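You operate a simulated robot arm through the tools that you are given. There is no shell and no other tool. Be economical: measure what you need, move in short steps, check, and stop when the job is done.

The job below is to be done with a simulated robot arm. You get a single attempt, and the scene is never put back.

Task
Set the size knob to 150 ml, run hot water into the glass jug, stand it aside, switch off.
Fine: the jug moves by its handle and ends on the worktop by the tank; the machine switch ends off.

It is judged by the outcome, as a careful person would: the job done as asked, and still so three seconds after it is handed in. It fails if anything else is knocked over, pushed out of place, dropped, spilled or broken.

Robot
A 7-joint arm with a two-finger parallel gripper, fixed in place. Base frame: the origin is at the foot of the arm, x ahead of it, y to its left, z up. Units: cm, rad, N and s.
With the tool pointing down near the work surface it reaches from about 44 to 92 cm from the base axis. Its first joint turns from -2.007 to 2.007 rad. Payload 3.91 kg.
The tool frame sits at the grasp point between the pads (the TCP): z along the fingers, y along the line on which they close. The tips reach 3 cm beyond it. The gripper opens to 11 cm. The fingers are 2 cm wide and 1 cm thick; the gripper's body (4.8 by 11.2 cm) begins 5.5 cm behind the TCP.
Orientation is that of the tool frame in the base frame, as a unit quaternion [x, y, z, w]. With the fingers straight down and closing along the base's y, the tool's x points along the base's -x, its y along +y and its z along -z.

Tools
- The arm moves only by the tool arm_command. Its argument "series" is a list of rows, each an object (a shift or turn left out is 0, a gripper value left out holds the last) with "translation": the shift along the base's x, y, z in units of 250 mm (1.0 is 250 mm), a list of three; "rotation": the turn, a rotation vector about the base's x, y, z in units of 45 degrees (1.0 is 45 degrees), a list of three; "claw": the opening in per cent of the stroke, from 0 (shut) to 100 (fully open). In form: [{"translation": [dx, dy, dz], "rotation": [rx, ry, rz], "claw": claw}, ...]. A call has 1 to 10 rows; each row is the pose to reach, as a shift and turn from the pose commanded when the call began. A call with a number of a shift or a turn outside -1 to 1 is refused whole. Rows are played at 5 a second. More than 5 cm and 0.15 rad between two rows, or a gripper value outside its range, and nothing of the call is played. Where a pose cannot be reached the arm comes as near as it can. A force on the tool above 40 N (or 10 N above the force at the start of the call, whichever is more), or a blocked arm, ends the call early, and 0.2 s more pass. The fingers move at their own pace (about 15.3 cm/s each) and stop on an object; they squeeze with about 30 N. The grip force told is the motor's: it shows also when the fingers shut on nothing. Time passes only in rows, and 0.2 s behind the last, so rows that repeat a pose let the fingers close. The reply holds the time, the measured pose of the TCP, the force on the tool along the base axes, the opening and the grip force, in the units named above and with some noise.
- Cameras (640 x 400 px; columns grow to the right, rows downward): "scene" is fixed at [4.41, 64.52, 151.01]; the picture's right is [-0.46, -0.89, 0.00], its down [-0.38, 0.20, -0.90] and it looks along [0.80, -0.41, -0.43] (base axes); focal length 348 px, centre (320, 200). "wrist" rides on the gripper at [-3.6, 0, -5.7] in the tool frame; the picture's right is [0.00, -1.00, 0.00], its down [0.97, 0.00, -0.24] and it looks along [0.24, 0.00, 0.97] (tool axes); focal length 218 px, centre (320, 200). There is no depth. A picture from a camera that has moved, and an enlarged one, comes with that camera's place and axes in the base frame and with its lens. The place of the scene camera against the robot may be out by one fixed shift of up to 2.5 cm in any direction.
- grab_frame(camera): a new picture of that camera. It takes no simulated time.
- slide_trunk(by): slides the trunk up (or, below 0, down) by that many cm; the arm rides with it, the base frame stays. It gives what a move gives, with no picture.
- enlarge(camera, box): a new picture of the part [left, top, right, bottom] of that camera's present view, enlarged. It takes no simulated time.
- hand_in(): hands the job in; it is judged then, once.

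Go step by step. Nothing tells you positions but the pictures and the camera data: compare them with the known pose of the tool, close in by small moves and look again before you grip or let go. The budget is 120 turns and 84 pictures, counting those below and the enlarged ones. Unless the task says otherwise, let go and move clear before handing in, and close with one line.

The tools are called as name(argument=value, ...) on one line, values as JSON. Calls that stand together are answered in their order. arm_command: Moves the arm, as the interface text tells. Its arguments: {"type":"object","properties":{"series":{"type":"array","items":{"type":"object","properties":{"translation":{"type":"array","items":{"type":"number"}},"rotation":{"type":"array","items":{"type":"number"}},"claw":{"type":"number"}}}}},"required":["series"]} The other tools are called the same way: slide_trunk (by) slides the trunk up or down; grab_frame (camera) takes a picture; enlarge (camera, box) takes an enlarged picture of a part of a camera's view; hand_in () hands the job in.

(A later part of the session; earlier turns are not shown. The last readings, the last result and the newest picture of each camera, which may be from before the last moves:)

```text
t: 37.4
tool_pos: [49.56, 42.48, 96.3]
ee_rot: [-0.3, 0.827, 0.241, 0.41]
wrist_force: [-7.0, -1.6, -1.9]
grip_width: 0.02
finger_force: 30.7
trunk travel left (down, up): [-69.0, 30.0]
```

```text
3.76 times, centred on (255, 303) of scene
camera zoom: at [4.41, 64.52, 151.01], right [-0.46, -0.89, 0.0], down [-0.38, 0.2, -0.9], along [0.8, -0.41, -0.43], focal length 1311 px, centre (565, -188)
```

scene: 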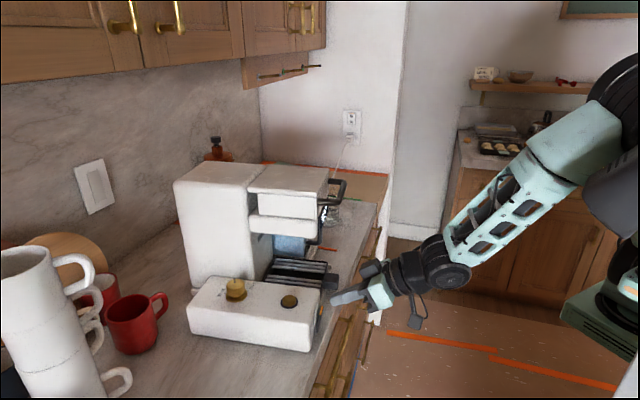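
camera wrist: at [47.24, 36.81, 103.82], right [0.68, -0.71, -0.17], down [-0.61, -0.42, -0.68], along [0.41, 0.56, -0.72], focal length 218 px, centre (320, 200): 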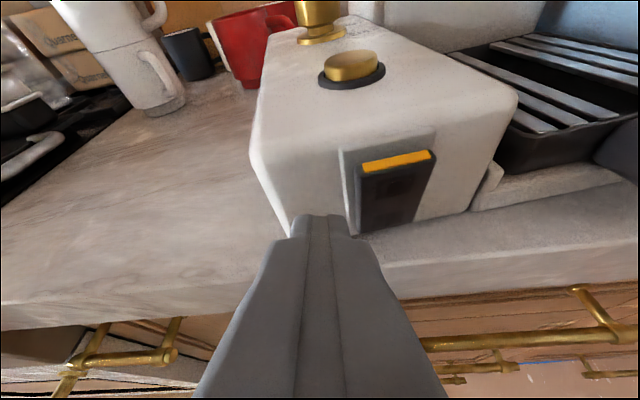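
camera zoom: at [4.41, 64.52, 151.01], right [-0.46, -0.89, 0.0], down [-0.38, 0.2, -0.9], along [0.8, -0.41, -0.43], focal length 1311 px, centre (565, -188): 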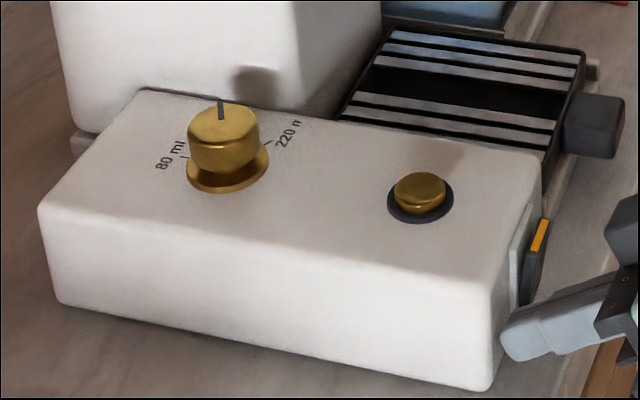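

It is coming back nicely (about half way). I continue pushing.

arm_command(series=[{"translation": [0.02, 0.016, 0]}, {"translation": [0.036, 0.032, 0]}, {"translation": [0.052, 0.048, 0]}, {"translation": [0.066, 0.062, 0]}])

enlarge(camera="scene", box=[170, 250, 340, 356])

```text
t: 38.4
tool_pos: [51.03, 44.22, 96.18]
ee_rot: [-0.302, 0.828, 0.239, 0.408]
wrist_force: [-23.3, -11.5, 6.0]
grip_width: 0.0
finger_force: 30.6
trunk travel left (down, up): [-69.0, 30.0]
```

```text
3.76 times, centred on (255, 303) of scene
camera zoom: at [4.41, 64.52, 151.01], right [-0.46, -0.89, 0.0], down [-0.38, 0.2, -0.9], along [0.8, -0.41, -0.43], focal length 1311 px, centre (565, -188)
```

zoom: 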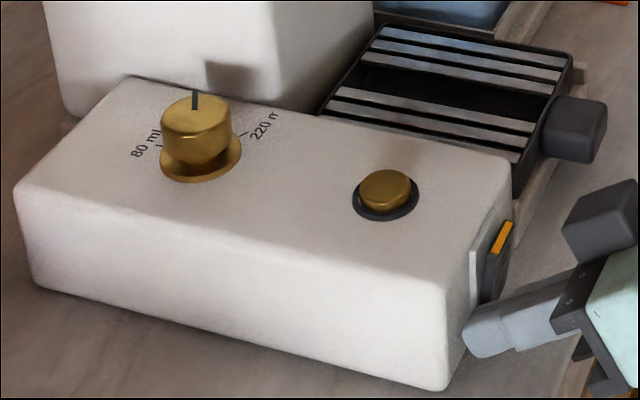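

The machine is back within ~0.8 cm and about 1° of its place, with the pointer unchanged. I back off and swing toward the jug.

arm_command(series=[{"translation": [-0.05, -0.08, 0.02]}, {"translation": [-0.1, -0.18, 0.08]}, {"translation": [-0.12, -0.32, 0.16], "rotation": [0, 0, -0.1]}, {"translation": [-0.08, -0.48, 0.24], "rotation": [0, 0, -0.2]}, {"translation": [-0.04, -0.64, 0.32], "rotation": [0, 0, -0.3]}, {"translation": [0.02, -0.8, 0.38], "rotation": [0, 0, -0.4]}, {"translation": [0.1, -0.96, 0.42], "rotation": [0, 0, -0.5]}])

arm_command(series=[{"translation": [0.1, -0.12, 0.02], "claw": 60}, {"translation": [0.2, -0.26, 0.02]}, {"translation": [0.3, -0.4, 0.02]}])

grab_frame(camera="wrist")

```text
t: 40.0
tool_pos: [53.79, 20.11, 106.65]
ee_rot: [-0.132, 0.871, 0.153, 0.447]
wrist_force: [0.2, 0.2, -0.7]
grip_width: 0.01
finger_force: 29.9
trunk travel left (down, up): [-69.0, 30.0]
```

```text
t: 40.8
tool_pos: [61.36, 10.06, 107.17]
ee_rot: [-0.132, 0.871, 0.153, 0.447]
wrist_force: [0.8, 1.3, 1.1]
grip_width: 6.59
finger_force: 0.1
trunk travel left (down, up): [-69.0, 30.0]
```

```text
43 pictures are left
camera wrist: at [59.19, 8.2, 113.37], right [0.37, -0.92, -0.15], down [-0.73, -0.18, -0.66], along [0.58, 0.35, -0.73], focal length 218 px, centre (320, 200)
```

wrist: 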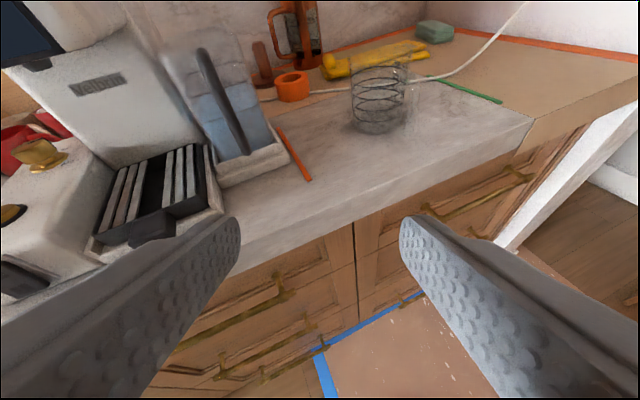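

enlarge(camera="wrist", box=[310, 40, 450, 140])

```text
4.00 times, centred on (380, 90) of wrist
camera zoom: at [59.19, 8.2, 113.37], right [0.37, -0.92, -0.15], down [-0.73, -0.18, -0.66], along [0.58, 0.35, -0.73], focal length 873 px, centre (80, 640)
```

zoom: 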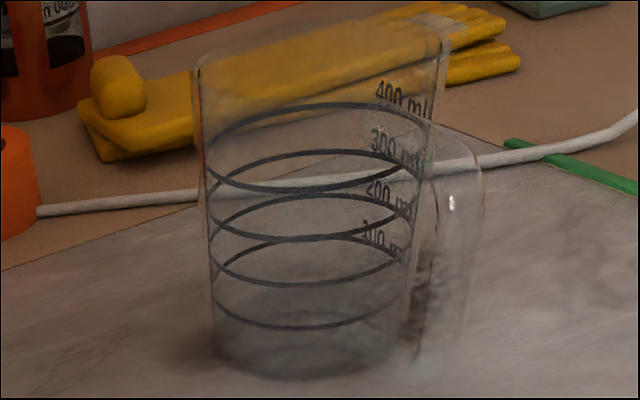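

The jug's handle bar stands at about (92, 9), z 93.5–100, and the jug is centred at (96, 14.5), about 11 cm high. I level the tool, lower the trunk, then approach the handle from the front.

arm_command(series=[{"rotation": [-0.006, -0.128, 0.09]}, {"rotation": [-0.012, -0.256, 0.17]}, {"rotation": [-0.019, -0.383, 0.26]}])

slide_trunk(by=-9)

grab_frame(camera="wrist")

```text
t: 41.6
tool_pos: [63.38, 10.93, 107.34]
ee_rot: [-0.244, 0.776, 0.171, 0.555]
wrist_force: [-0.9, 0.8, -0.5]
grip_width: 6.61
finger_force: 0.2
out of reach, approached as far as the arm can: row 1, 2, 3
trunk travel left (down, up): [-69.0, 30.0]
```

```text
t: 42.8
tool_pos: [63.38, 10.94, 98.41]
ee_rot: [-0.245, 0.777, 0.171, 0.554]
wrist_force: [-0.6, -0.2, 0.9]
grip_width: 6.57
finger_force: 0.0
trunk travel left (down, up): [-60.0, 39.0]
```

```text
41 pictures are left
camera wrist: at [59.89, 8.6, 103.67], right [0.57, -0.82, 0.01], down [-0.45, -0.31, -0.84], along [0.69, 0.47, -0.55], focal length 218 px, centre (320, 200)
```

wrist: 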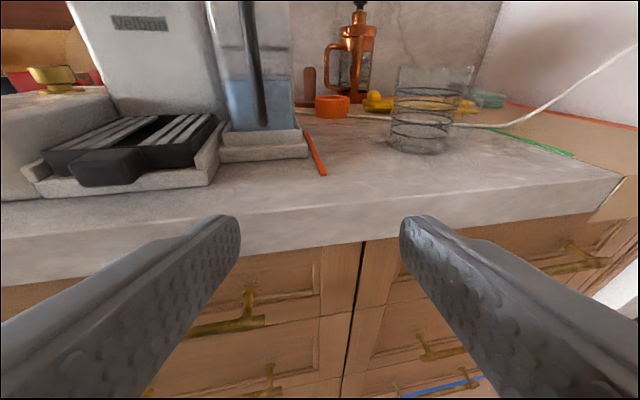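

arm_command(series=[{"translation": [0.16, -0.06, 0.01]}, {"translation": [0.34, -0.12, 0.01]}, {"translation": [0.52, -0.18, 0]}, {"translation": [0.7, -0.23, 0]}, {"translation": [0.86, -0.26, 0]}])

grab_frame(camera="wrist")

```text
t: 44.0
tool_pos: [84.81, 4.47, 98.31]
ee_rot: [-0.245, 0.777, 0.17, 0.554]
wrist_force: [-0.4, 1.0, 0.1]
grip_width: 6.6
finger_force: 0.1
trunk travel left (down, up): [-60.0, 39.0]
```

```text
40 pictures are left
camera wrist: at [81.36, 2.16, 103.65], right [0.57, -0.82, 0.01], down [-0.45, -0.32, -0.84], along [0.69, 0.48, -0.55], focal length 218 px, centre (320, 200)
```

wrist: 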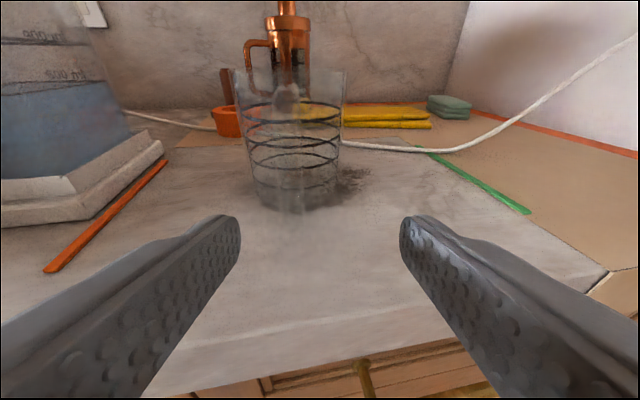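

enlarge(camera="wrist", box=[220, 60, 380, 240])

```text
2.22 times, centred on (300, 150) of wrist
camera zoom: at [81.36, 2.16, 103.65], right [0.57, -0.82, 0.01], down [-0.45, -0.32, -0.84], along [0.69, 0.48, -0.55], focal length 485 px, centre (364, 311)
```

zoom: 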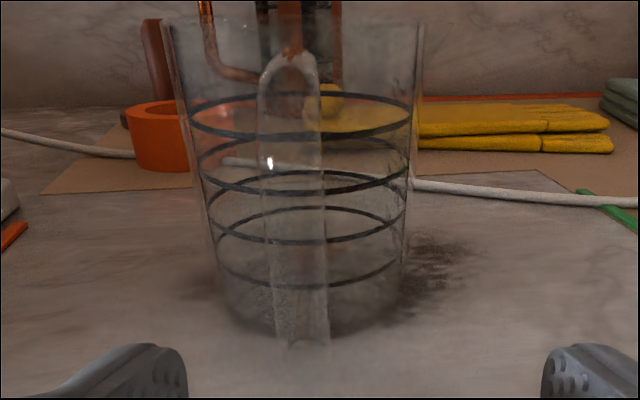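

Triangulating from both views, the handle bar is at (88.4, 8.9), z 95.5–102, with its plane nearly along the tool heading. I align and slide in.

arm_command(series=[{"translation": [-0.036, 0.052, 0.02]}, {"translation": [0.03, 0.1, 0.02]}, {"translation": [0.08, 0.132, 0.02]}])

grab_frame(camera="wrist")

```text
t: 44.8
tool_pos: [86.95, 7.71, 98.88]
ee_rot: [-0.244, 0.778, 0.169, 0.553]
wrist_force: [-0.2, -0.5, -0.4]
grip_width: 6.59
finger_force: 0.2
trunk travel left (down, up): [-60.0, 39.0]
```

```text
38 pictures are left
camera wrist: at [83.41, 5.42, 104.18], right [0.57, -0.82, 0.01], down [-0.45, -0.31, -0.84], along [0.69, 0.47, -0.55], focal length 218 px, centre (320, 200)
```

wrist: 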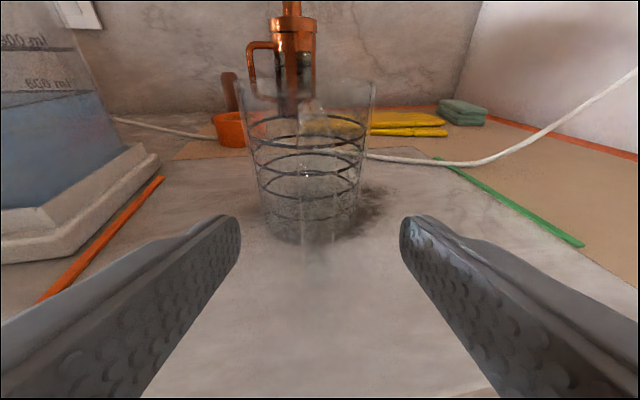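

enlarge(camera="wrist", box=[230, 70, 410, 290])

```text
1.82 times, centred on (320, 180) of wrist
camera zoom: at [83.41, 5.42, 104.18], right [0.57, -0.82, 0.01], down [-0.45, -0.31, -0.84], along [0.69, 0.47, -0.55], focal length 397 px, centre (320, 236)
```

zoom: 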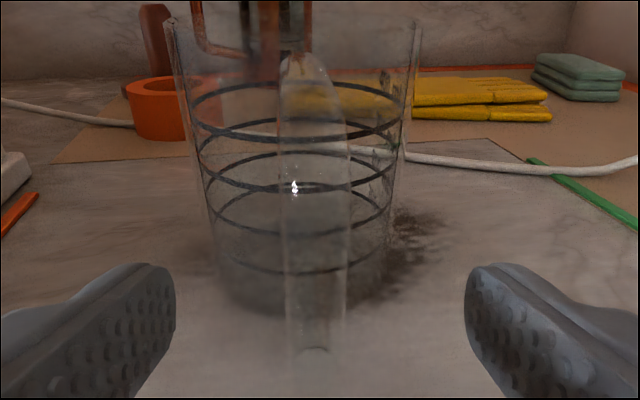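

arm_command(series=[{"translation": [0.04, 0.027, 0]}, {"translation": [0.08, 0.054, 0]}])

enlarge(camera="wrist", box=[200, 90, 440, 330])

```text
t: 45.4
tool_pos: [89.01, 9.15, 98.95]
ee_rot: [-0.245, 0.778, 0.17, 0.553]
wrist_force: [0.0, 0.2, -0.1]
grip_width: 6.61
finger_force: 0.2
trunk travel left (down, up): [-60.0, 39.0]
```

```text
1.67 times, centred on (320, 210) of wrist
camera zoom: at [85.39, 6.81, 104.16], right [0.57, -0.82, 0.01], down [-0.45, -0.31, -0.84], along [0.69, 0.48, -0.55], focal length 364 px, centre (320, 183)
```

zoom: 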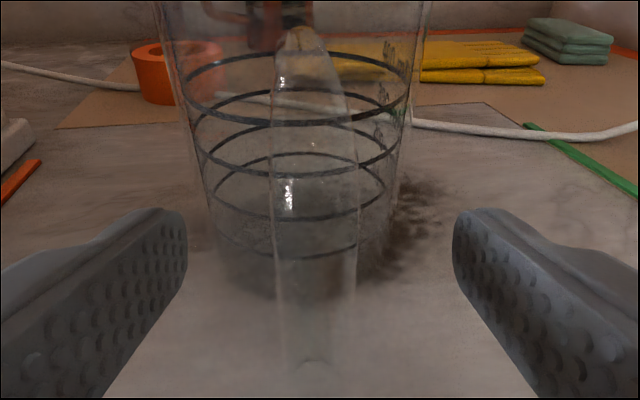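

The bar sits between the fingers, ~0.8 cm beyond the TCP. Closing.

arm_command(series=[{"claw": 30}, {"claw": 0}, {"claw": 0}, {"claw": 0}])

grab_frame(camera="wrist")

```text
t: 46.4
tool_pos: [88.9, 9.14, 98.77]
ee_rot: [-0.245, 0.778, 0.17, 0.553]
wrist_force: [0.0, 1.2, 0.3]
grip_width: 1.35
finger_force: 29.7
trunk travel left (down, up): [-60.0, 39.0]
```

```text
35 pictures are left
camera wrist: at [85.39, 6.81, 104.16], right [0.57, -0.82, 0.01], down [-0.45, -0.31, -0.84], along [0.69, 0.48, -0.55], focal length 218 px, centre (320, 200)
```

wrist: 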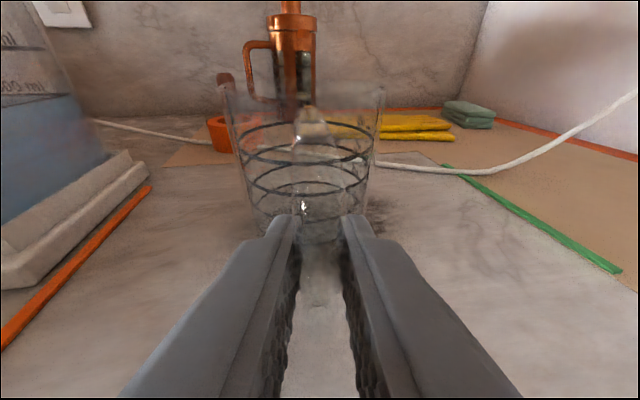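

Handle gripped (1.35 cm). I lift the jug 7 cm and carry it back and along the front of the machine.

arm_command(series=[{"translation": [0, 0, 0.04]}, {"translation": [0, 0, 0.12]}, {"translation": [0, 0, 0.2]}, {"translation": [-0.02, -0.02, 0.28]}, {"translation": [-0.12, -0.09, 0.28]}, {"translation": [-0.22, -0.16, 0.28]}, {"translation": [-0.3, -0.22, 0.28]}])

grab_frame(camera="wrist")

```text
t: 48.0
tool_pos: [81.43, 3.72, 105.87]
ee_rot: [-0.246, 0.777, 0.171, 0.553]
wrist_force: [0.3, -0.1, -2.9]
grip_width: 1.35
finger_force: 30.3
trunk travel left (down, up): [-60.0, 39.0]
```

```text
34 pictures are left
camera wrist: at [77.88, 1.29, 111.13], right [0.57, -0.82, 0.01], down [-0.45, -0.32, -0.84], along [0.69, 0.48, -0.55], focal length 218 px, centre (320, 200)
```

wrist: 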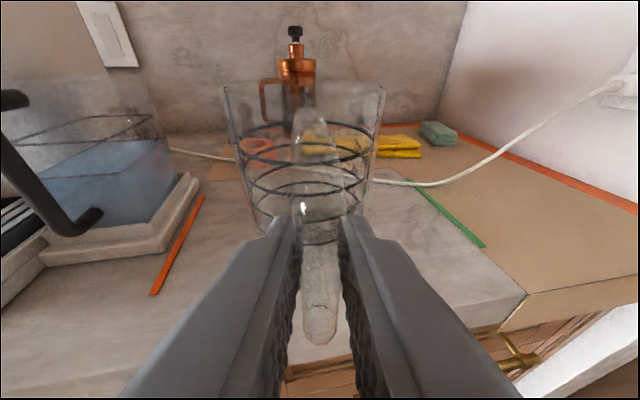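

arm_command(series=[{"translation": [-0.1, -0.02, 0]}, {"translation": [-0.2, -0.03, 0]}, {"translation": [-0.31, 0.08, 0], "rotation": [0, 0, 0.03]}, {"translation": [-0.42, 0.19, 0], "rotation": [0, 0, 0.06]}, {"translation": [-0.53, 0.3, 0], "rotation": [0, 0, 0.09]}, {"translation": [-0.64, 0.41, 0], "rotation": [0, 0, 0.12]}, {"translation": [-0.74, 0.5, 0], "rotation": [0, 0, 0.15]}, {"translation": [-0.824, 0.588, 0], "rotation": [0, 0, 0.18]}])

grab_frame(camera="wrist")

grab_frame(camera="scene")

```text
t: 49.8
tool_pos: [60.8, 18.32, 105.74]
ee_rot: [-0.299, 0.758, 0.21, 0.54]
wrist_force: [0.4, -0.7, -2.3]
grip_width: 1.37
finger_force: 29.8
trunk travel left (down, up): [-60.0, 39.0]
```

```text
33 pictures are left
camera wrist: at [57.66, 15.48, 111.13], right [0.68, -0.73, 0.01], down [-0.4, -0.37, -0.84], along [0.62, 0.57, -0.55], focal length 218 px, centre (320, 200)
```

wrist: 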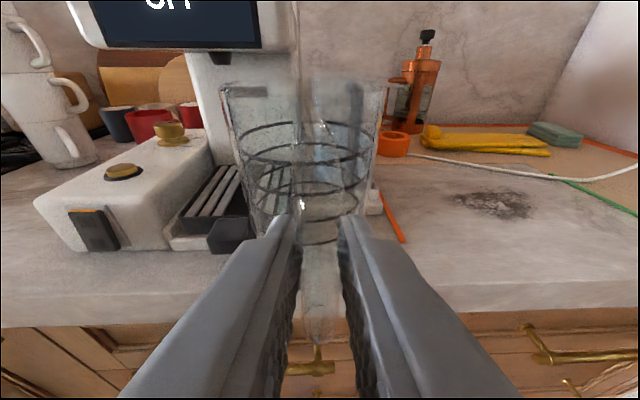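

```text
32 pictures are left
```

scene: 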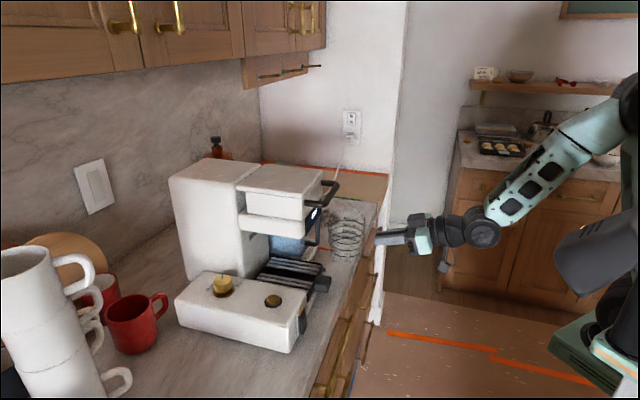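

The display text looks changed; I check it and the switch.

enlarge(camera="wrist", box=[40, 0, 300, 260])

enlarge(camera="scene", box=[240, 170, 350, 260])

```text
1.54 times, centred on (170, 130) of wrist
camera zoom: at [57.66, 15.48, 111.13], right [0.68, -0.73, 0.01], down [-0.4, -0.37, -0.84], along [0.62, 0.57, -0.55], focal length 336 px, centre (551, 308)
```

zoom: 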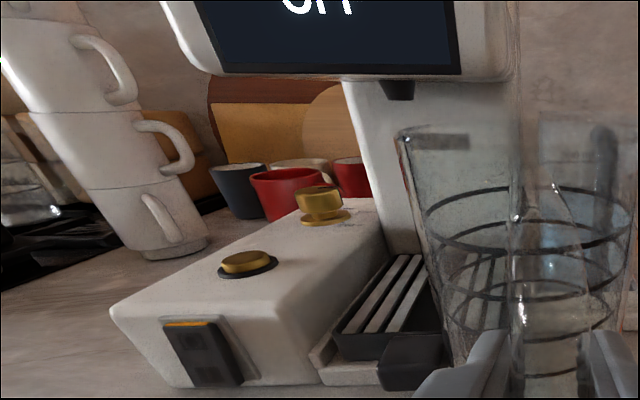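

```text
4.44 times, centred on (295, 215) of scene
camera zoom: at [4.41, 64.52, 151.01], right [-0.46, -0.89, 0.0], down [-0.38, 0.2, -0.9], along [0.8, -0.41, -0.43], focal length 1547 px, centre (431, 133)
```

zoom: 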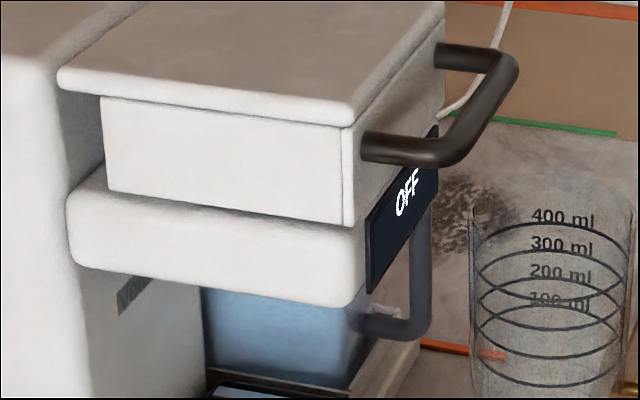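

The machine shows OFF — my push must have tipped the rocker. I'll first put the jug on the tray under the spout (near (70.3, 40.9)), then switch on again.

arm_command(series=[{"translation": [0, 0, -0.045]}, {"translation": [-0.03, 0.13, -0.045]}, {"translation": [-0.06, 0.26, -0.045]}, {"translation": [-0.08, 0.39, -0.045]}, {"translation": [-0.02, 0.48, -0.045]}])

grab_frame(camera="wrist")

enlarge(camera="scene", box=[210, 170, 370, 310])

```text
t: 51.0
tool_pos: [60.17, 30.39, 104.9]
ee_rot: [-0.3, 0.758, 0.209, 0.54]
wrist_force: [0.5, 0.1, -2.6]
grip_width: 1.36
finger_force: 29.8
trunk travel left (down, up): [-60.0, 39.0]
```

```text
29 pictures are left
camera wrist: at [57.13, 27.5, 110.09], right [0.68, -0.73, 0.01], down [-0.4, -0.37, -0.84], along [0.62, 0.57, -0.55], focal length 218 px, centre (320, 200)
```

wrist: 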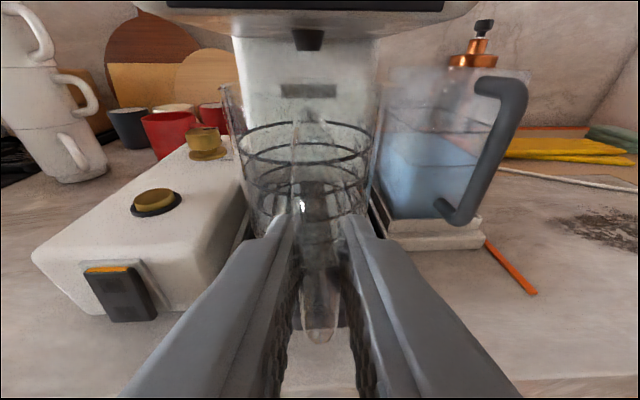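

```text
2.86 times, centred on (290, 240) of scene
camera zoom: at [4.41, 64.52, 151.01], right [-0.46, -0.89, 0.0], down [-0.38, 0.2, -0.9], along [0.8, -0.41, -0.43], focal length 995 px, centre (406, 86)
```

zoom: 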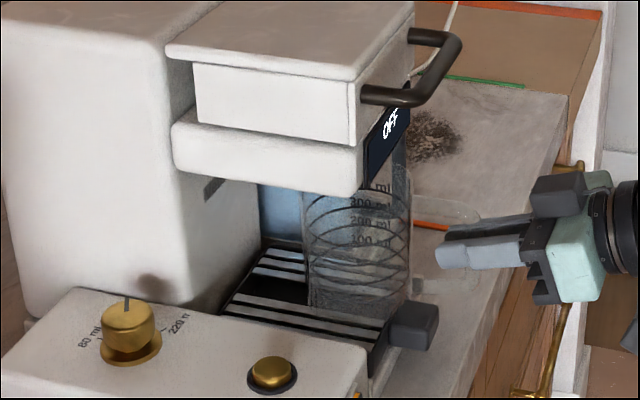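

arm_command(series=[{"translation": [0.0, 0.0, -0.018]}, {"translation": [0.07, 0.064, -0.018]}, {"translation": [0.14, 0.128, -0.018]}, {"translation": [0.2, 0.184, -0.018]}])

grab_frame(camera="wrist")

enlarge(camera="scene", box=[210, 170, 370, 310])

```text
t: 52.0
tool_pos: [65.35, 34.82, 104.21]
ee_rot: [-0.298, 0.758, 0.209, 0.541]
wrist_force: [-0.3, -0.1, -2.2]
grip_width: 1.37
finger_force: 30.2
trunk travel left (down, up): [-60.0, 39.0]
```

```text
27 pictures are left
camera wrist: at [62.14, 32.08, 109.58], right [0.68, -0.73, 0.01], down [-0.4, -0.37, -0.84], along [0.62, 0.57, -0.55], focal length 218 px, centre (320, 200)
```

wrist: 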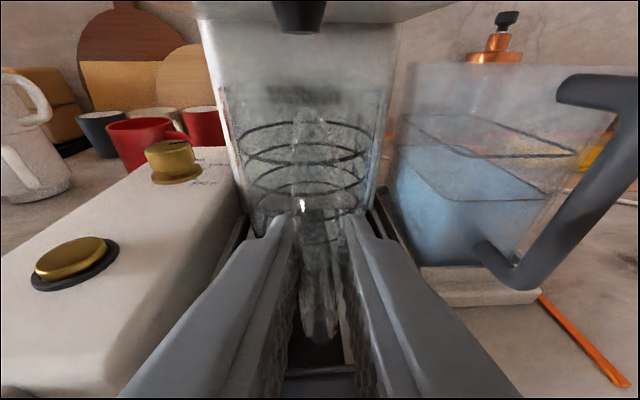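

```text
2.86 times, centred on (290, 240) of scene
camera zoom: at [4.41, 64.52, 151.01], right [-0.46, -0.89, 0.0], down [-0.38, 0.2, -0.9], along [0.8, -0.41, -0.43], focal length 995 px, centre (406, 86)
```

zoom: 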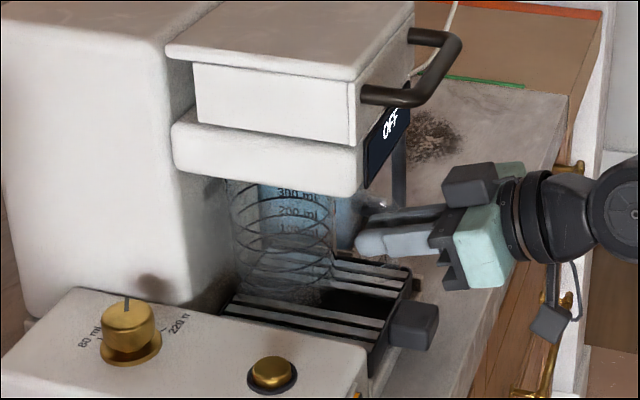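

arm_command(series=[{"translation": [-0.014, -0.014, 0]}, {"translation": [-0.014, -0.014, -0.016]}, {"translation": [-0.014, -0.014, -0.03]}])

arm_command(series=[{"translation": [0, 0, -0.012]}, {"translation": [0, 0, -0.024]}])

```text
t: 52.8
tool_pos: [64.96, 34.42, 103.55]
ee_rot: [-0.299, 0.757, 0.21, 0.541]
wrist_force: [-0.5, -0.1, -3.0]
grip_width: 1.37
finger_force: 29.5
trunk travel left (down, up): [-60.0, 39.0]
```

```text
t: 53.4
tool_pos: [65.17, 34.53, 103.35]
ee_rot: [-0.298, 0.756, 0.21, 0.544]
wrist_force: [-2.3, -4.8, 16.7]
grip_width: 1.36
finger_force: 30.0
trunk travel left (down, up): [-60.0, 39.0]
```

The jug touches down on the tray. I relieve the load slightly and check before letting go.

arm_command(series=[{"translation": [0, 0, 0.012]}, {"translation": [0, 0, 0.016]}])

enlarge(camera="scene", box=[230, 190, 350, 300])

```text
t: 54.0
tool_pos: [65.0, 34.53, 103.28]
ee_rot: [-0.3, 0.758, 0.21, 0.54]
wrist_force: [2.4, 1.6, 6.6]
grip_width: 1.39
finger_force: 29.8
trunk travel left (down, up): [-60.0, 39.0]
```

```text
3.64 times, centred on (290, 245) of scene
camera zoom: at [4.41, 64.52, 151.01], right [-0.46, -0.89, 0.0], down [-0.38, 0.2, -0.9], along [0.8, -0.41, -0.43], focal length 1266 px, centre (429, 36)
```

zoom: 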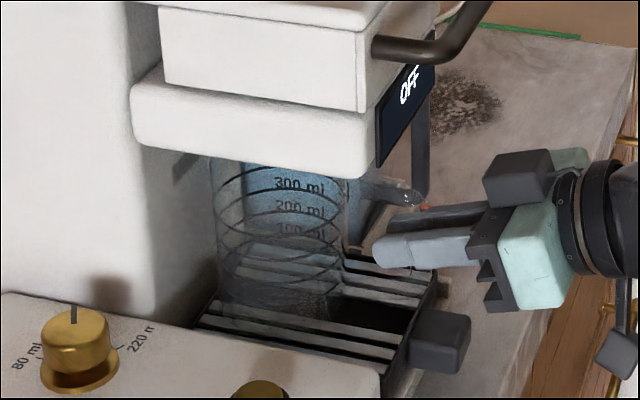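

arm_command(series=[{"claw": 40}, {"claw": 45}, {"translation": [-0.06, -0.056, 0.0]}, {"translation": [-0.14, -0.13, 0.0]}, {"translation": [-0.26, -0.24, 0.0]}])

grab_frame(camera="wrist")

```text
t: 55.2
tool_pos: [58.42, 28.58, 103.3]
ee_rot: [-0.299, 0.758, 0.209, 0.541]
wrist_force: [0.1, -0.3, -0.6]
grip_width: 4.94
finger_force: 0.0
trunk travel left (down, up): [-60.0, 39.0]
```

```text
24 pictures are left
camera wrist: at [55.31, 25.78, 108.61], right [0.68, -0.73, 0.01], down [-0.4, -0.37, -0.84], along [0.62, 0.57, -0.55], focal length 218 px, centre (320, 200)
```

wrist: 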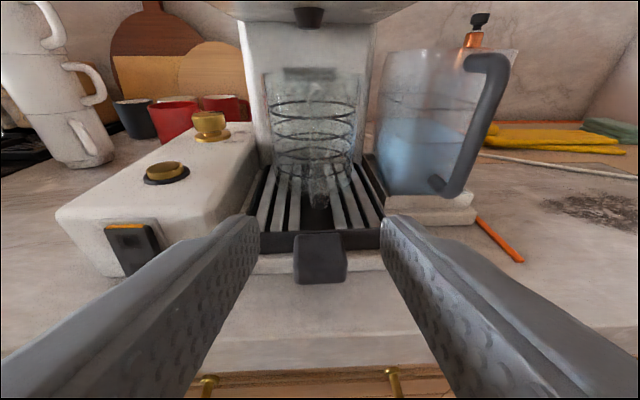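

The jug stands well under the spout. Now the switch.

enlarge(camera="wrist", box=[70, 190, 200, 290])

```text
4.00 times, centred on (135, 240) of wrist
camera zoom: at [55.31, 25.78, 108.61], right [0.68, -0.73, 0.01], down [-0.4, -0.37, -0.84], along [0.62, 0.57, -0.55], focal length 873 px, centre (1060, 40)
```

zoom: 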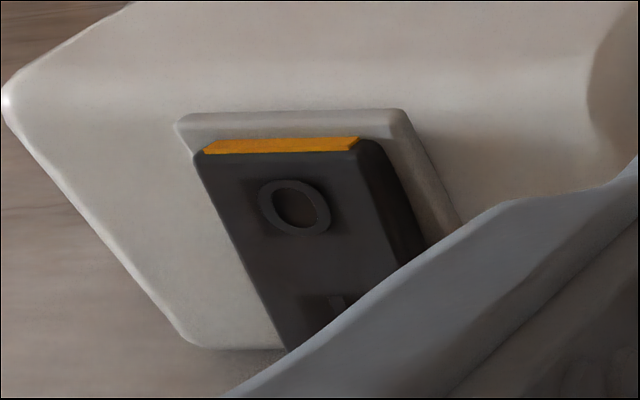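

The rocker has O at top and I at bottom; the lower half (z≈95.3) must be pressed to switch on. I go in front of it with closed fingers.

arm_command(series=[{"translation": [-0.09, 0.1, 0], "rotation": [-0.1, 0.11, 0], "claw": 0}, {"translation": [-0.2, 0.24, 0], "rotation": [-0.211, 0.228, 0]}, {"translation": [-0.316, 0.4, -0.06], "rotation": [-0.211, 0.228, 0]}, {"translation": [-0.316, 0.4, -0.2], "rotation": [-0.211, 0.228, 0]}, {"translation": [-0.316, 0.4, -0.29], "rotation": [-0.211, 0.228, 0]}])

grab_frame(camera="wrist")

```text
refused: row 3 steps farther than a row can; nothing moved
```

```text
22 pictures are left
camera wrist: at [55.31, 25.78, 108.61], right [0.68, -0.73, 0.01], down [-0.4, -0.37, -0.84], along [0.62, 0.57, -0.55], focal length 218 px, centre (320, 200)
```

wrist: 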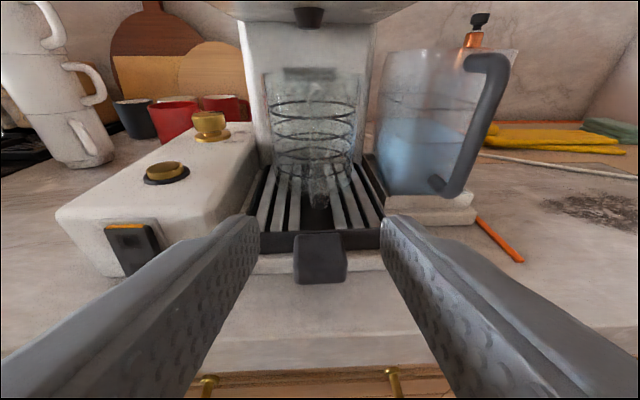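

One row was too long; I split it.

arm_command(series=[{"translation": [-0.09, 0.1, 0], "rotation": [-0.1, 0.11, 0], "claw": 0}, {"translation": [-0.18, 0.2, 0], "rotation": [-0.211, 0.228, 0]}, {"translation": [-0.27, 0.31, 0], "rotation": [-0.211, 0.228, 0]}, {"translation": [-0.316, 0.4, -0.06], "rotation": [-0.211, 0.228, 0]}, {"translation": [-0.316, 0.4, -0.18], "rotation": [-0.211, 0.228, 0]}, {"translation": [-0.316, 0.4, -0.29], "rotation": [-0.211, 0.228, 0]}])

grab_frame(camera="wrist")

```text
t: 56.6
tool_pos: [50.56, 38.59, 96.1]
ee_rot: [-0.322, 0.818, 0.172, 0.445]
wrist_force: [1.2, -0.8, 0.2]
grip_width: 0.0
finger_force: 30.1
trunk travel left (down, up): [-60.0, 39.0]
```

```text
21 pictures are left
camera wrist: at [48.45, 36.76, 102.23], right [0.68, -0.73, 0.0], down [-0.53, -0.5, -0.68], along [0.5, 0.46, -0.73], focal length 218 px, centre (320, 200)
```

wrist: 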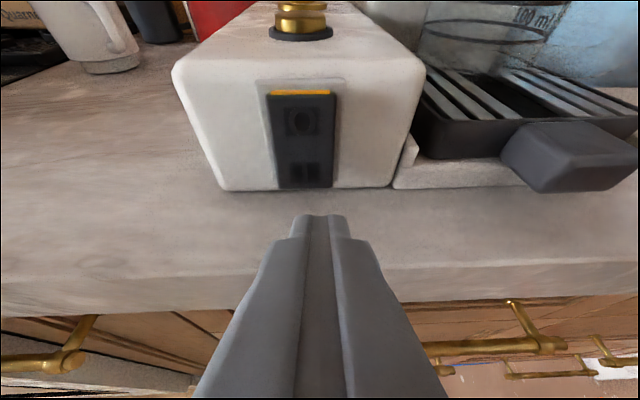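

arm_command(series=[{"translation": [-0.024, 0.026, 0]}, {"translation": [0.02, 0.066, 0]}, {"translation": [0.05, 0.094, 0]}, {"translation": [0.068, 0.11, 0]}])

grab_frame(camera="wrist")

```text
t: 57.6
tool_pos: [52.29, 41.22, 96.07]
ee_rot: [-0.323, 0.818, 0.172, 0.444]
wrist_force: [-5.3, -7.0, 1.5]
grip_width: 0.01
finger_force: 30.2
trunk travel left (down, up): [-60.0, 39.0]
```

```text
20 pictures are left
camera wrist: at [50.11, 39.38, 102.25], right [0.68, -0.73, 0.01], down [-0.53, -0.5, -0.68], along [0.5, 0.46, -0.73], focal length 218 px, centre (320, 200)
```

wrist: 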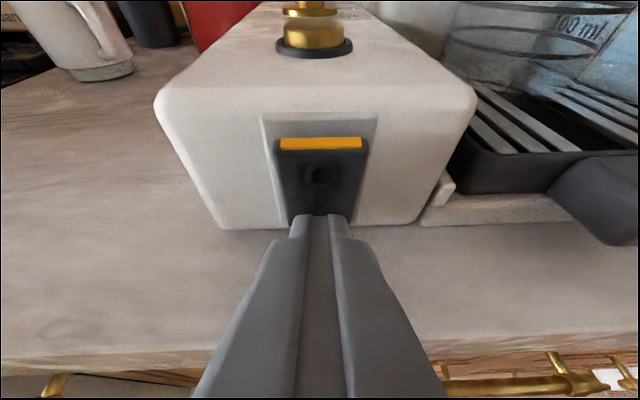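

enlarge(camera="scene", box=[240, 170, 350, 260])

```text
4.44 times, centred on (295, 215) of scene
camera zoom: at [4.41, 64.52, 151.01], right [-0.46, -0.89, 0.0], down [-0.38, 0.2, -0.9], along [0.8, -0.41, -0.43], focal length 1547 px, centre (431, 133)
```

zoom: 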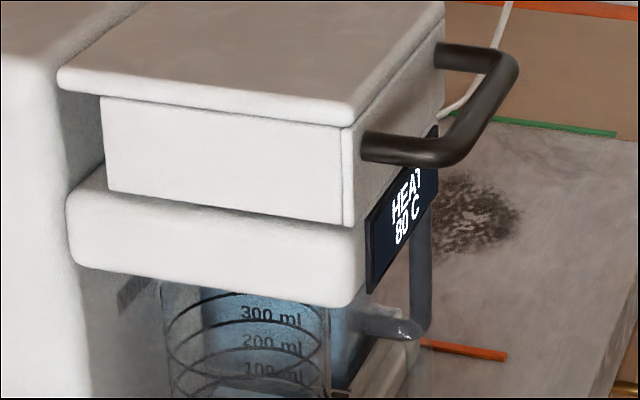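

It's on and heating (80 °C). I back off and go above the brew button while it heats.

arm_command(series=[{"translation": [-0.06, -0.055, 0]}, {"translation": [-0.1, -0.092, 0.1]}, {"translation": [-0.1, -0.092, 0.24], "rotation": [-0.08, 0.09, 0]}, {"translation": [-0.06, -0.05, 0.38], "rotation": [-0.17, 0.185, 0]}, {"translation": [0.02, 0.02, 0.5], "rotation": [-0.256, 0.278, 0]}, {"translation": [0.1, 0.11, 0.52], "rotation": [-0.256, 0.278, 0]}])

grab_frame(camera="wrist")

```text
t: 59.0
tool_pos: [54.76, 44.13, 109.18]
ee_rot: [-0.344, 0.875, 0.123, 0.318]
wrist_force: [-0.1, -0.6, 0.5]
grip_width: 0.0
finger_force: 30.4
trunk travel left (down, up): [-60.0, 39.0]
```

```text
18 pictures are left
camera wrist: at [54.06, 43.52, 115.93], right [0.68, -0.73, 0.0], down [-0.66, -0.61, -0.44], along [0.32, 0.3, -0.9], focal length 218 px, centre (320, 200)
```

wrist: 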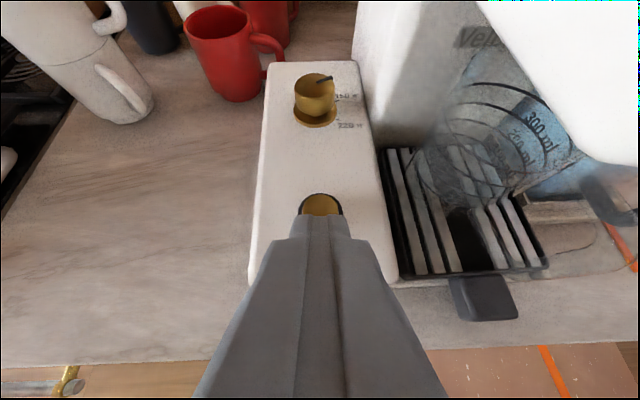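

arm_command(series=[{"translation": [0.06, 0.055, -0.04]}, {"translation": [0.122, 0.109, -0.1]}, {"translation": [0.122, 0.109, -0.13]}, {"translation": [0.122, 0.109, -0.13]}, {"translation": [0.122, 0.109, -0.13]}, {"translation": [0.122, 0.109, -0.13]}])

grab_frame(camera="scene")

```text
t: 60.4
tool_pos: [57.76, 46.74, 105.75]
ee_rot: [-0.346, 0.874, 0.124, 0.319]
wrist_force: [0.2, -0.1, 0.8]
grip_width: 0.02
finger_force: 30.3
trunk travel left (down, up): [-60.0, 39.0]
```

```text
17 pictures are left
```

scene: 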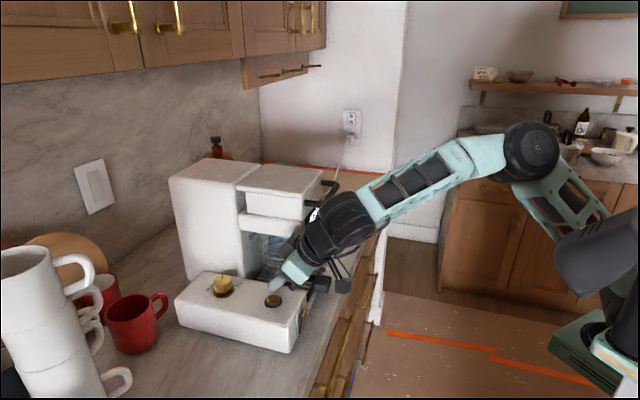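

enlarge(camera="scene", box=[250, 180, 340, 310])

```text
3.08 times, centred on (295, 245) of scene
camera zoom: at [4.41, 64.52, 151.01], right [-0.46, -0.89, 0.0], down [-0.38, 0.2, -0.9], along [0.8, -0.41, -0.43], focal length 1071 px, centre (397, 62)
```

zoom: 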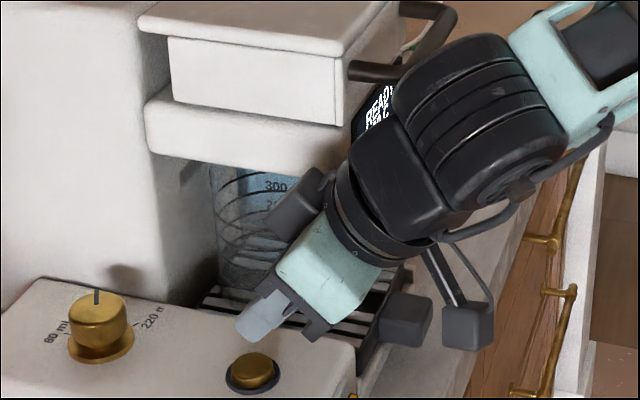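

READY. Now I press the button gently.

arm_command(series=[{"translation": [0, 0, -0.04]}, {"translation": [0, 0, -0.06]}, {"translation": [0, 0, -0.076]}])

enlarge(camera="scene", box=[250, 180, 340, 310])

```text
t: 61.2
tool_pos: [57.79, 46.74, 103.87]
ee_rot: [-0.346, 0.875, 0.123, 0.317]
wrist_force: [-0.9, 0.8, 0.5]
grip_width: 0.0
finger_force: 29.9
trunk travel left (down, up): [-60.0, 39.0]
```

```text
3.08 times, centred on (295, 245) of scene
camera zoom: at [4.41, 64.52, 151.01], right [-0.46, -0.89, 0.0], down [-0.38, 0.2, -0.9], along [0.8, -0.41, -0.43], focal length 1071 px, centre (397, 62)
```

zoom: 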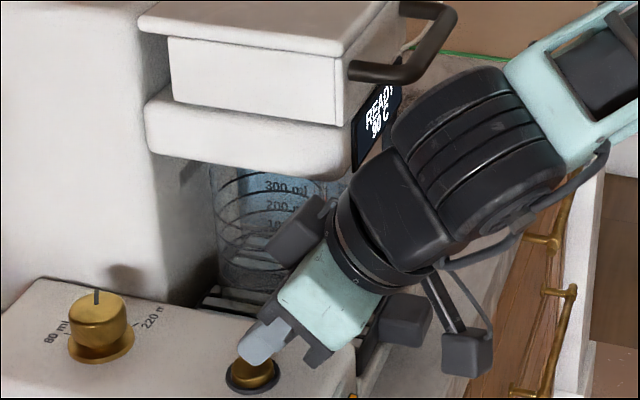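

arm_command(series=[{"translation": [0, 0, -0.014]}, {"translation": [0, 0, -0.026]}, {"translation": [0, 0, -0.036]}])

enlarge(camera="scene", box=[250, 180, 340, 310])

```text
t: 62.0
tool_pos: [57.76, 46.73, 103.01]
ee_rot: [-0.345, 0.875, 0.123, 0.318]
wrist_force: [-0.4, 0.1, 1.7]
grip_width: 0.01
finger_force: 30.0
trunk travel left (down, up): [-60.0, 39.0]
```

```text
3.08 times, centred on (295, 245) of scene
camera zoom: at [4.41, 64.52, 151.01], right [-0.46, -0.89, 0.0], down [-0.38, 0.2, -0.9], along [0.8, -0.41, -0.43], focal length 1071 px, centre (397, 62)
```

zoom: 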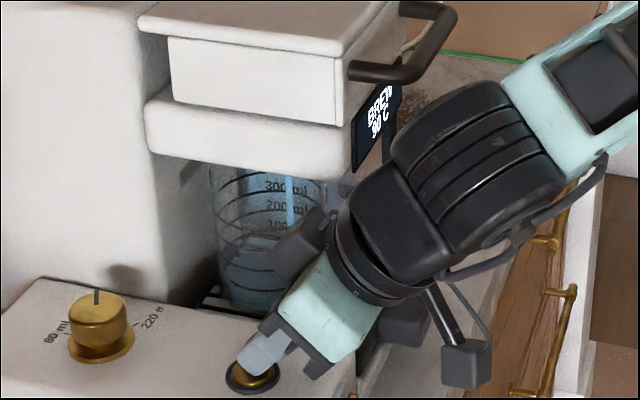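

Brewing has started, with the stream falling into the jug. I lift away and go back to the pre-grasp pose in front of the jug.

arm_command(series=[{"translation": [0, 0, 0.12]}, {"translation": [-0.06, -0.06, 0.2]}, {"translation": [-0.14, -0.18, 0.2]}, {"translation": [-0.16, -0.34, 0.2]}, {"translation": [-0.1, -0.48, 0.18]}, {"translation": [-0.02, -0.62, 0.14]}, {"translation": [0.02, -0.72, 0.06]}])

arm_command(series=[{"rotation": [0.12, -0.13, 0], "claw": 45}, {"rotation": [0.24, -0.26, 0]}, {"rotation": [0.36, -0.39, 0]}, {"rotation": [0.466, -0.507, 0]}])

grab_frame(camera="wrist")

```text
t: 63.6
tool_pos: [58.43, 28.76, 104.4]
ee_rot: [-0.345, 0.875, 0.123, 0.318]
wrist_force: [-0.1, 0.4, -0.2]
grip_width: 0.0
finger_force: 29.6
trunk travel left (down, up): [-60.0, 39.0]
```

```text
t: 64.6
tool_pos: [58.36, 28.74, 104.46]
ee_rot: [-0.299, 0.758, 0.209, 0.541]
wrist_force: [-0.5, 0.2, 0.4]
grip_width: 4.94
finger_force: 0.0
trunk travel left (down, up): [-60.0, 39.0]
```

```text
13 pictures are left
camera wrist: at [55.16, 25.93, 109.84], right [0.68, -0.73, 0.01], down [-0.4, -0.37, -0.84], along [0.62, 0.57, -0.54], focal length 218 px, centre (320, 200)
```

wrist: 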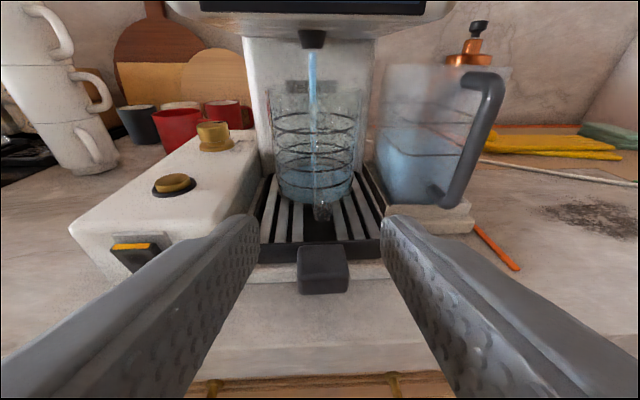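

Water is still running. I wait.

arm_command(series=[{}, {}, {}, {}, {}, {}, {}, {}, {}, {}])

arm_command(series=[{}, {}, {}, {}, {}, {}, {}, {}, {}, {}])

arm_command(series=[{}, {}, {}, {}, {}, {}, {}, {}, {}, {}])

arm_command(series=[{}, {}, {}, {}, {}, {}, {}, {}, {}, {}])

enlarge(camera="scene", box=[230, 180, 360, 300])

```text
t: 66.8
tool_pos: [58.36, 28.74, 104.5]
ee_rot: [-0.298, 0.758, 0.208, 0.541]
wrist_force: [-0.8, 0.1, 0.1]
grip_width: 4.93
finger_force: 0.0
trunk travel left (down, up): [-60.0, 39.0]
```

```text
t: 69.0
tool_pos: [58.3, 28.81, 104.6]
ee_rot: [-0.299, 0.758, 0.209, 0.541]
wrist_force: [-0.5, -0.1, 0.2]
grip_width: 4.95
finger_force: 0.1
trunk travel left (down, up): [-60.0, 39.0]
```

```text
t: 71.2
tool_pos: [58.38, 28.78, 104.48]
ee_rot: [-0.299, 0.758, 0.209, 0.542]
wrist_force: [0.3, 1.0, 0.4]
grip_width: 4.96
finger_force: 0.1
trunk travel left (down, up): [-60.0, 39.0]
```

```text
t: 73.4
tool_pos: [58.32, 28.77, 104.46]
ee_rot: [-0.299, 0.758, 0.209, 0.541]
wrist_force: [0.2, -0.2, -0.1]
grip_width: 4.95
finger_force: 0.1
trunk travel left (down, up): [-60.0, 39.0]
```

```text
3.33 times, centred on (295, 240) of scene
camera zoom: at [4.41, 64.52, 151.01], right [-0.46, -0.89, 0.0], down [-0.38, 0.2, -0.9], along [0.8, -0.41, -0.43], focal length 1160 px, centre (403, 67)
```

zoom: 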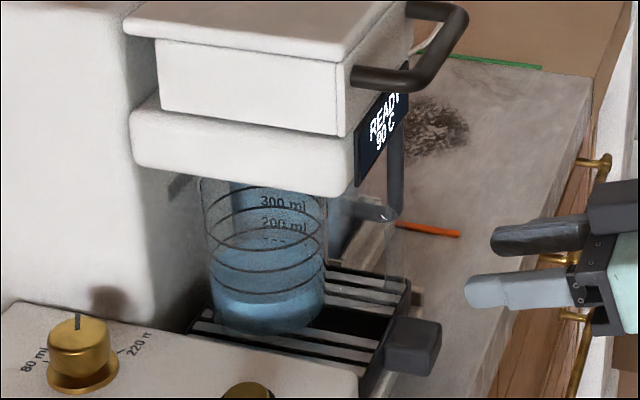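

Brewing is finished (READY, ~150 ml in the jug). I go back onto the handle at the same spot.

arm_command(series=[{"translation": [0.01, -0.005, -0.044]}, {"translation": [0.09, 0.066, -0.044]}, {"translation": [0.18, 0.148, -0.044]}, {"translation": [0.264, 0.226, -0.044]}])

grab_frame(camera="wrist")

```text
t: 74.4
tool_pos: [64.91, 34.49, 103.52]
ee_rot: [-0.3, 0.758, 0.209, 0.541]
wrist_force: [0.4, -0.2, -0.3]
grip_width: 4.93
finger_force: 0.1
trunk travel left (down, up): [-60.0, 39.0]
```

```text
11 pictures are left
camera wrist: at [61.77, 31.61, 108.82], right [0.68, -0.73, 0.01], down [-0.4, -0.38, -0.84], along [0.62, 0.57, -0.55], focal length 218 px, centre (320, 200)
```

wrist: 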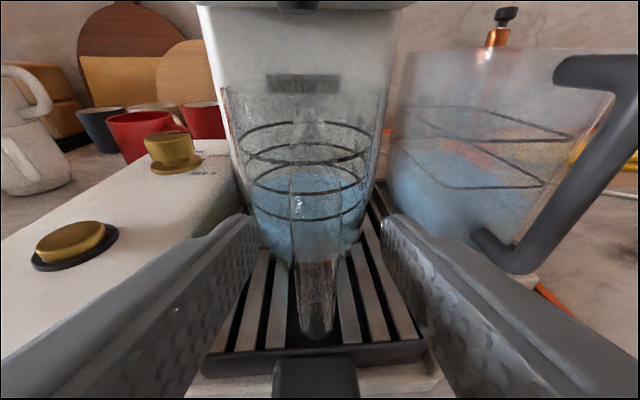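

The handle is between the fingers. I grip, lift about 1.2 cm and draw the jug out slowly.

arm_command(series=[{"claw": 20}, {"claw": 0}, {"claw": 0}, {"claw": 0}, {"translation": [0, 0, 0.024]}, {"translation": [0, 0, 0.044]}, {"translation": [-0.03, -0.028, 0.048]}, {"translation": [-0.09, -0.084, 0.048]}, {"translation": [-0.15, -0.14, 0.048]}, {"translation": [-0.2, -0.186, 0.048]}])

enlarge(camera="scene", box=[210, 160, 390, 310])

```text
t: 76.6
tool_pos: [59.96, 29.72, 104.46]
ee_rot: [-0.299, 0.758, 0.209, 0.541]
wrist_force: [0.6, 0.7, -5.9]
grip_width: 1.37
finger_force: 29.6
trunk travel left (down, up): [-60.0, 39.0]
```

```text
2.67 times, centred on (300, 235) of scene
camera zoom: at [4.41, 64.52, 151.01], right [-0.46, -0.89, 0.0], down [-0.38, 0.2, -0.9], along [0.8, -0.41, -0.43], focal length 928 px, centre (373, 107)
```

zoom: 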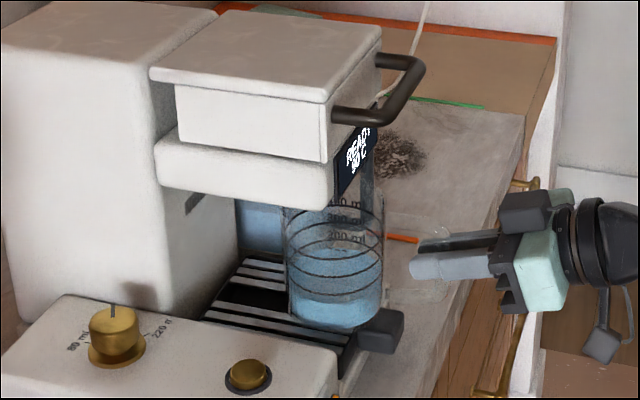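

arm_command(series=[{"translation": [-0.05, -0.06, 0]}, {"translation": [-0.06, -0.16, 0.0]}, {"translation": [-0.04, -0.27, 0.02]}, {"translation": [0.0, -0.38, 0.03]}, {"translation": [0.04, -0.46, 0.03]}, {"translation": [0.14, -0.56, 0.03]}, {"translation": [0.24, -0.66, 0.03]}, {"translation": [0.35, -0.77, 0.03]}, {"translation": [0.46, -0.88, 0.03]}, {"translation": [0.58, -0.98, 0.03]}])

grab_frame(camera="wrist")

```text
t: 78.8
tool_pos: [74.51, 5.12, 105.39]
ee_rot: [-0.3, 0.758, 0.209, 0.54]
wrist_force: [-0.4, 0.8, -3.6]
grip_width: 1.36
finger_force: 30.3
trunk travel left (down, up): [-60.0, 39.0]
```

```text
9 pictures are left
camera wrist: at [71.33, 2.41, 110.65], right [0.68, -0.73, 0.01], down [-0.4, -0.38, -0.84], along [0.62, 0.57, -0.55], focal length 218 px, centre (320, 200)
```

wrist: 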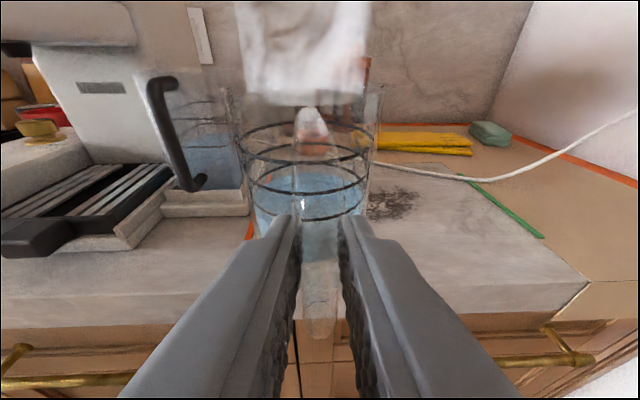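

Steam shows hot water. I move forward over the worktop between the strips and lower it.

arm_command(series=[{"translation": [0.08, 0.06, 0]}, {"translation": [0.16, 0.125, 0]}, {"translation": [0.25, 0.2, 0]}, {"translation": [0.33, 0.26, -0.03]}, {"translation": [0.38, 0.3, -0.09]}, {"translation": [0.38, 0.3, -0.15]}, {"translation": [0.38, 0.3, -0.2]}, {"translation": [0.38, 0.3, -0.225]}])

arm_command(series=[{"translation": [0, 0, -0.012]}, {"translation": [0, 0, -0.024]}])

```text
t: 80.6
tool_pos: [83.93, 12.8, 99.64]
ee_rot: [-0.299, 0.758, 0.209, 0.54]
wrist_force: [0.3, 0.7, -4.8]
grip_width: 1.35
finger_force: 29.5
trunk travel left (down, up): [-60.0, 39.0]
```

```text
t: 81.2
tool_pos: [83.93, 12.64, 99.23]
ee_rot: [-0.3, 0.758, 0.21, 0.54]
wrist_force: [-0.3, -0.5, -4.5]
grip_width: 1.35
finger_force: 29.8
trunk travel left (down, up): [-60.0, 39.0]
```

arm_command(series=[{"translation": [0, 0, -0.01]}, {"translation": [0, 0, -0.018]}])

```text
t: 81.8
tool_pos: [83.96, 12.84, 98.88]
ee_rot: [-0.299, 0.757, 0.209, 0.542]
wrist_force: [-0.5, -1.8, 5.3]
grip_width: 1.38
finger_force: 29.9
trunk travel left (down, up): [-60.0, 39.0]
```

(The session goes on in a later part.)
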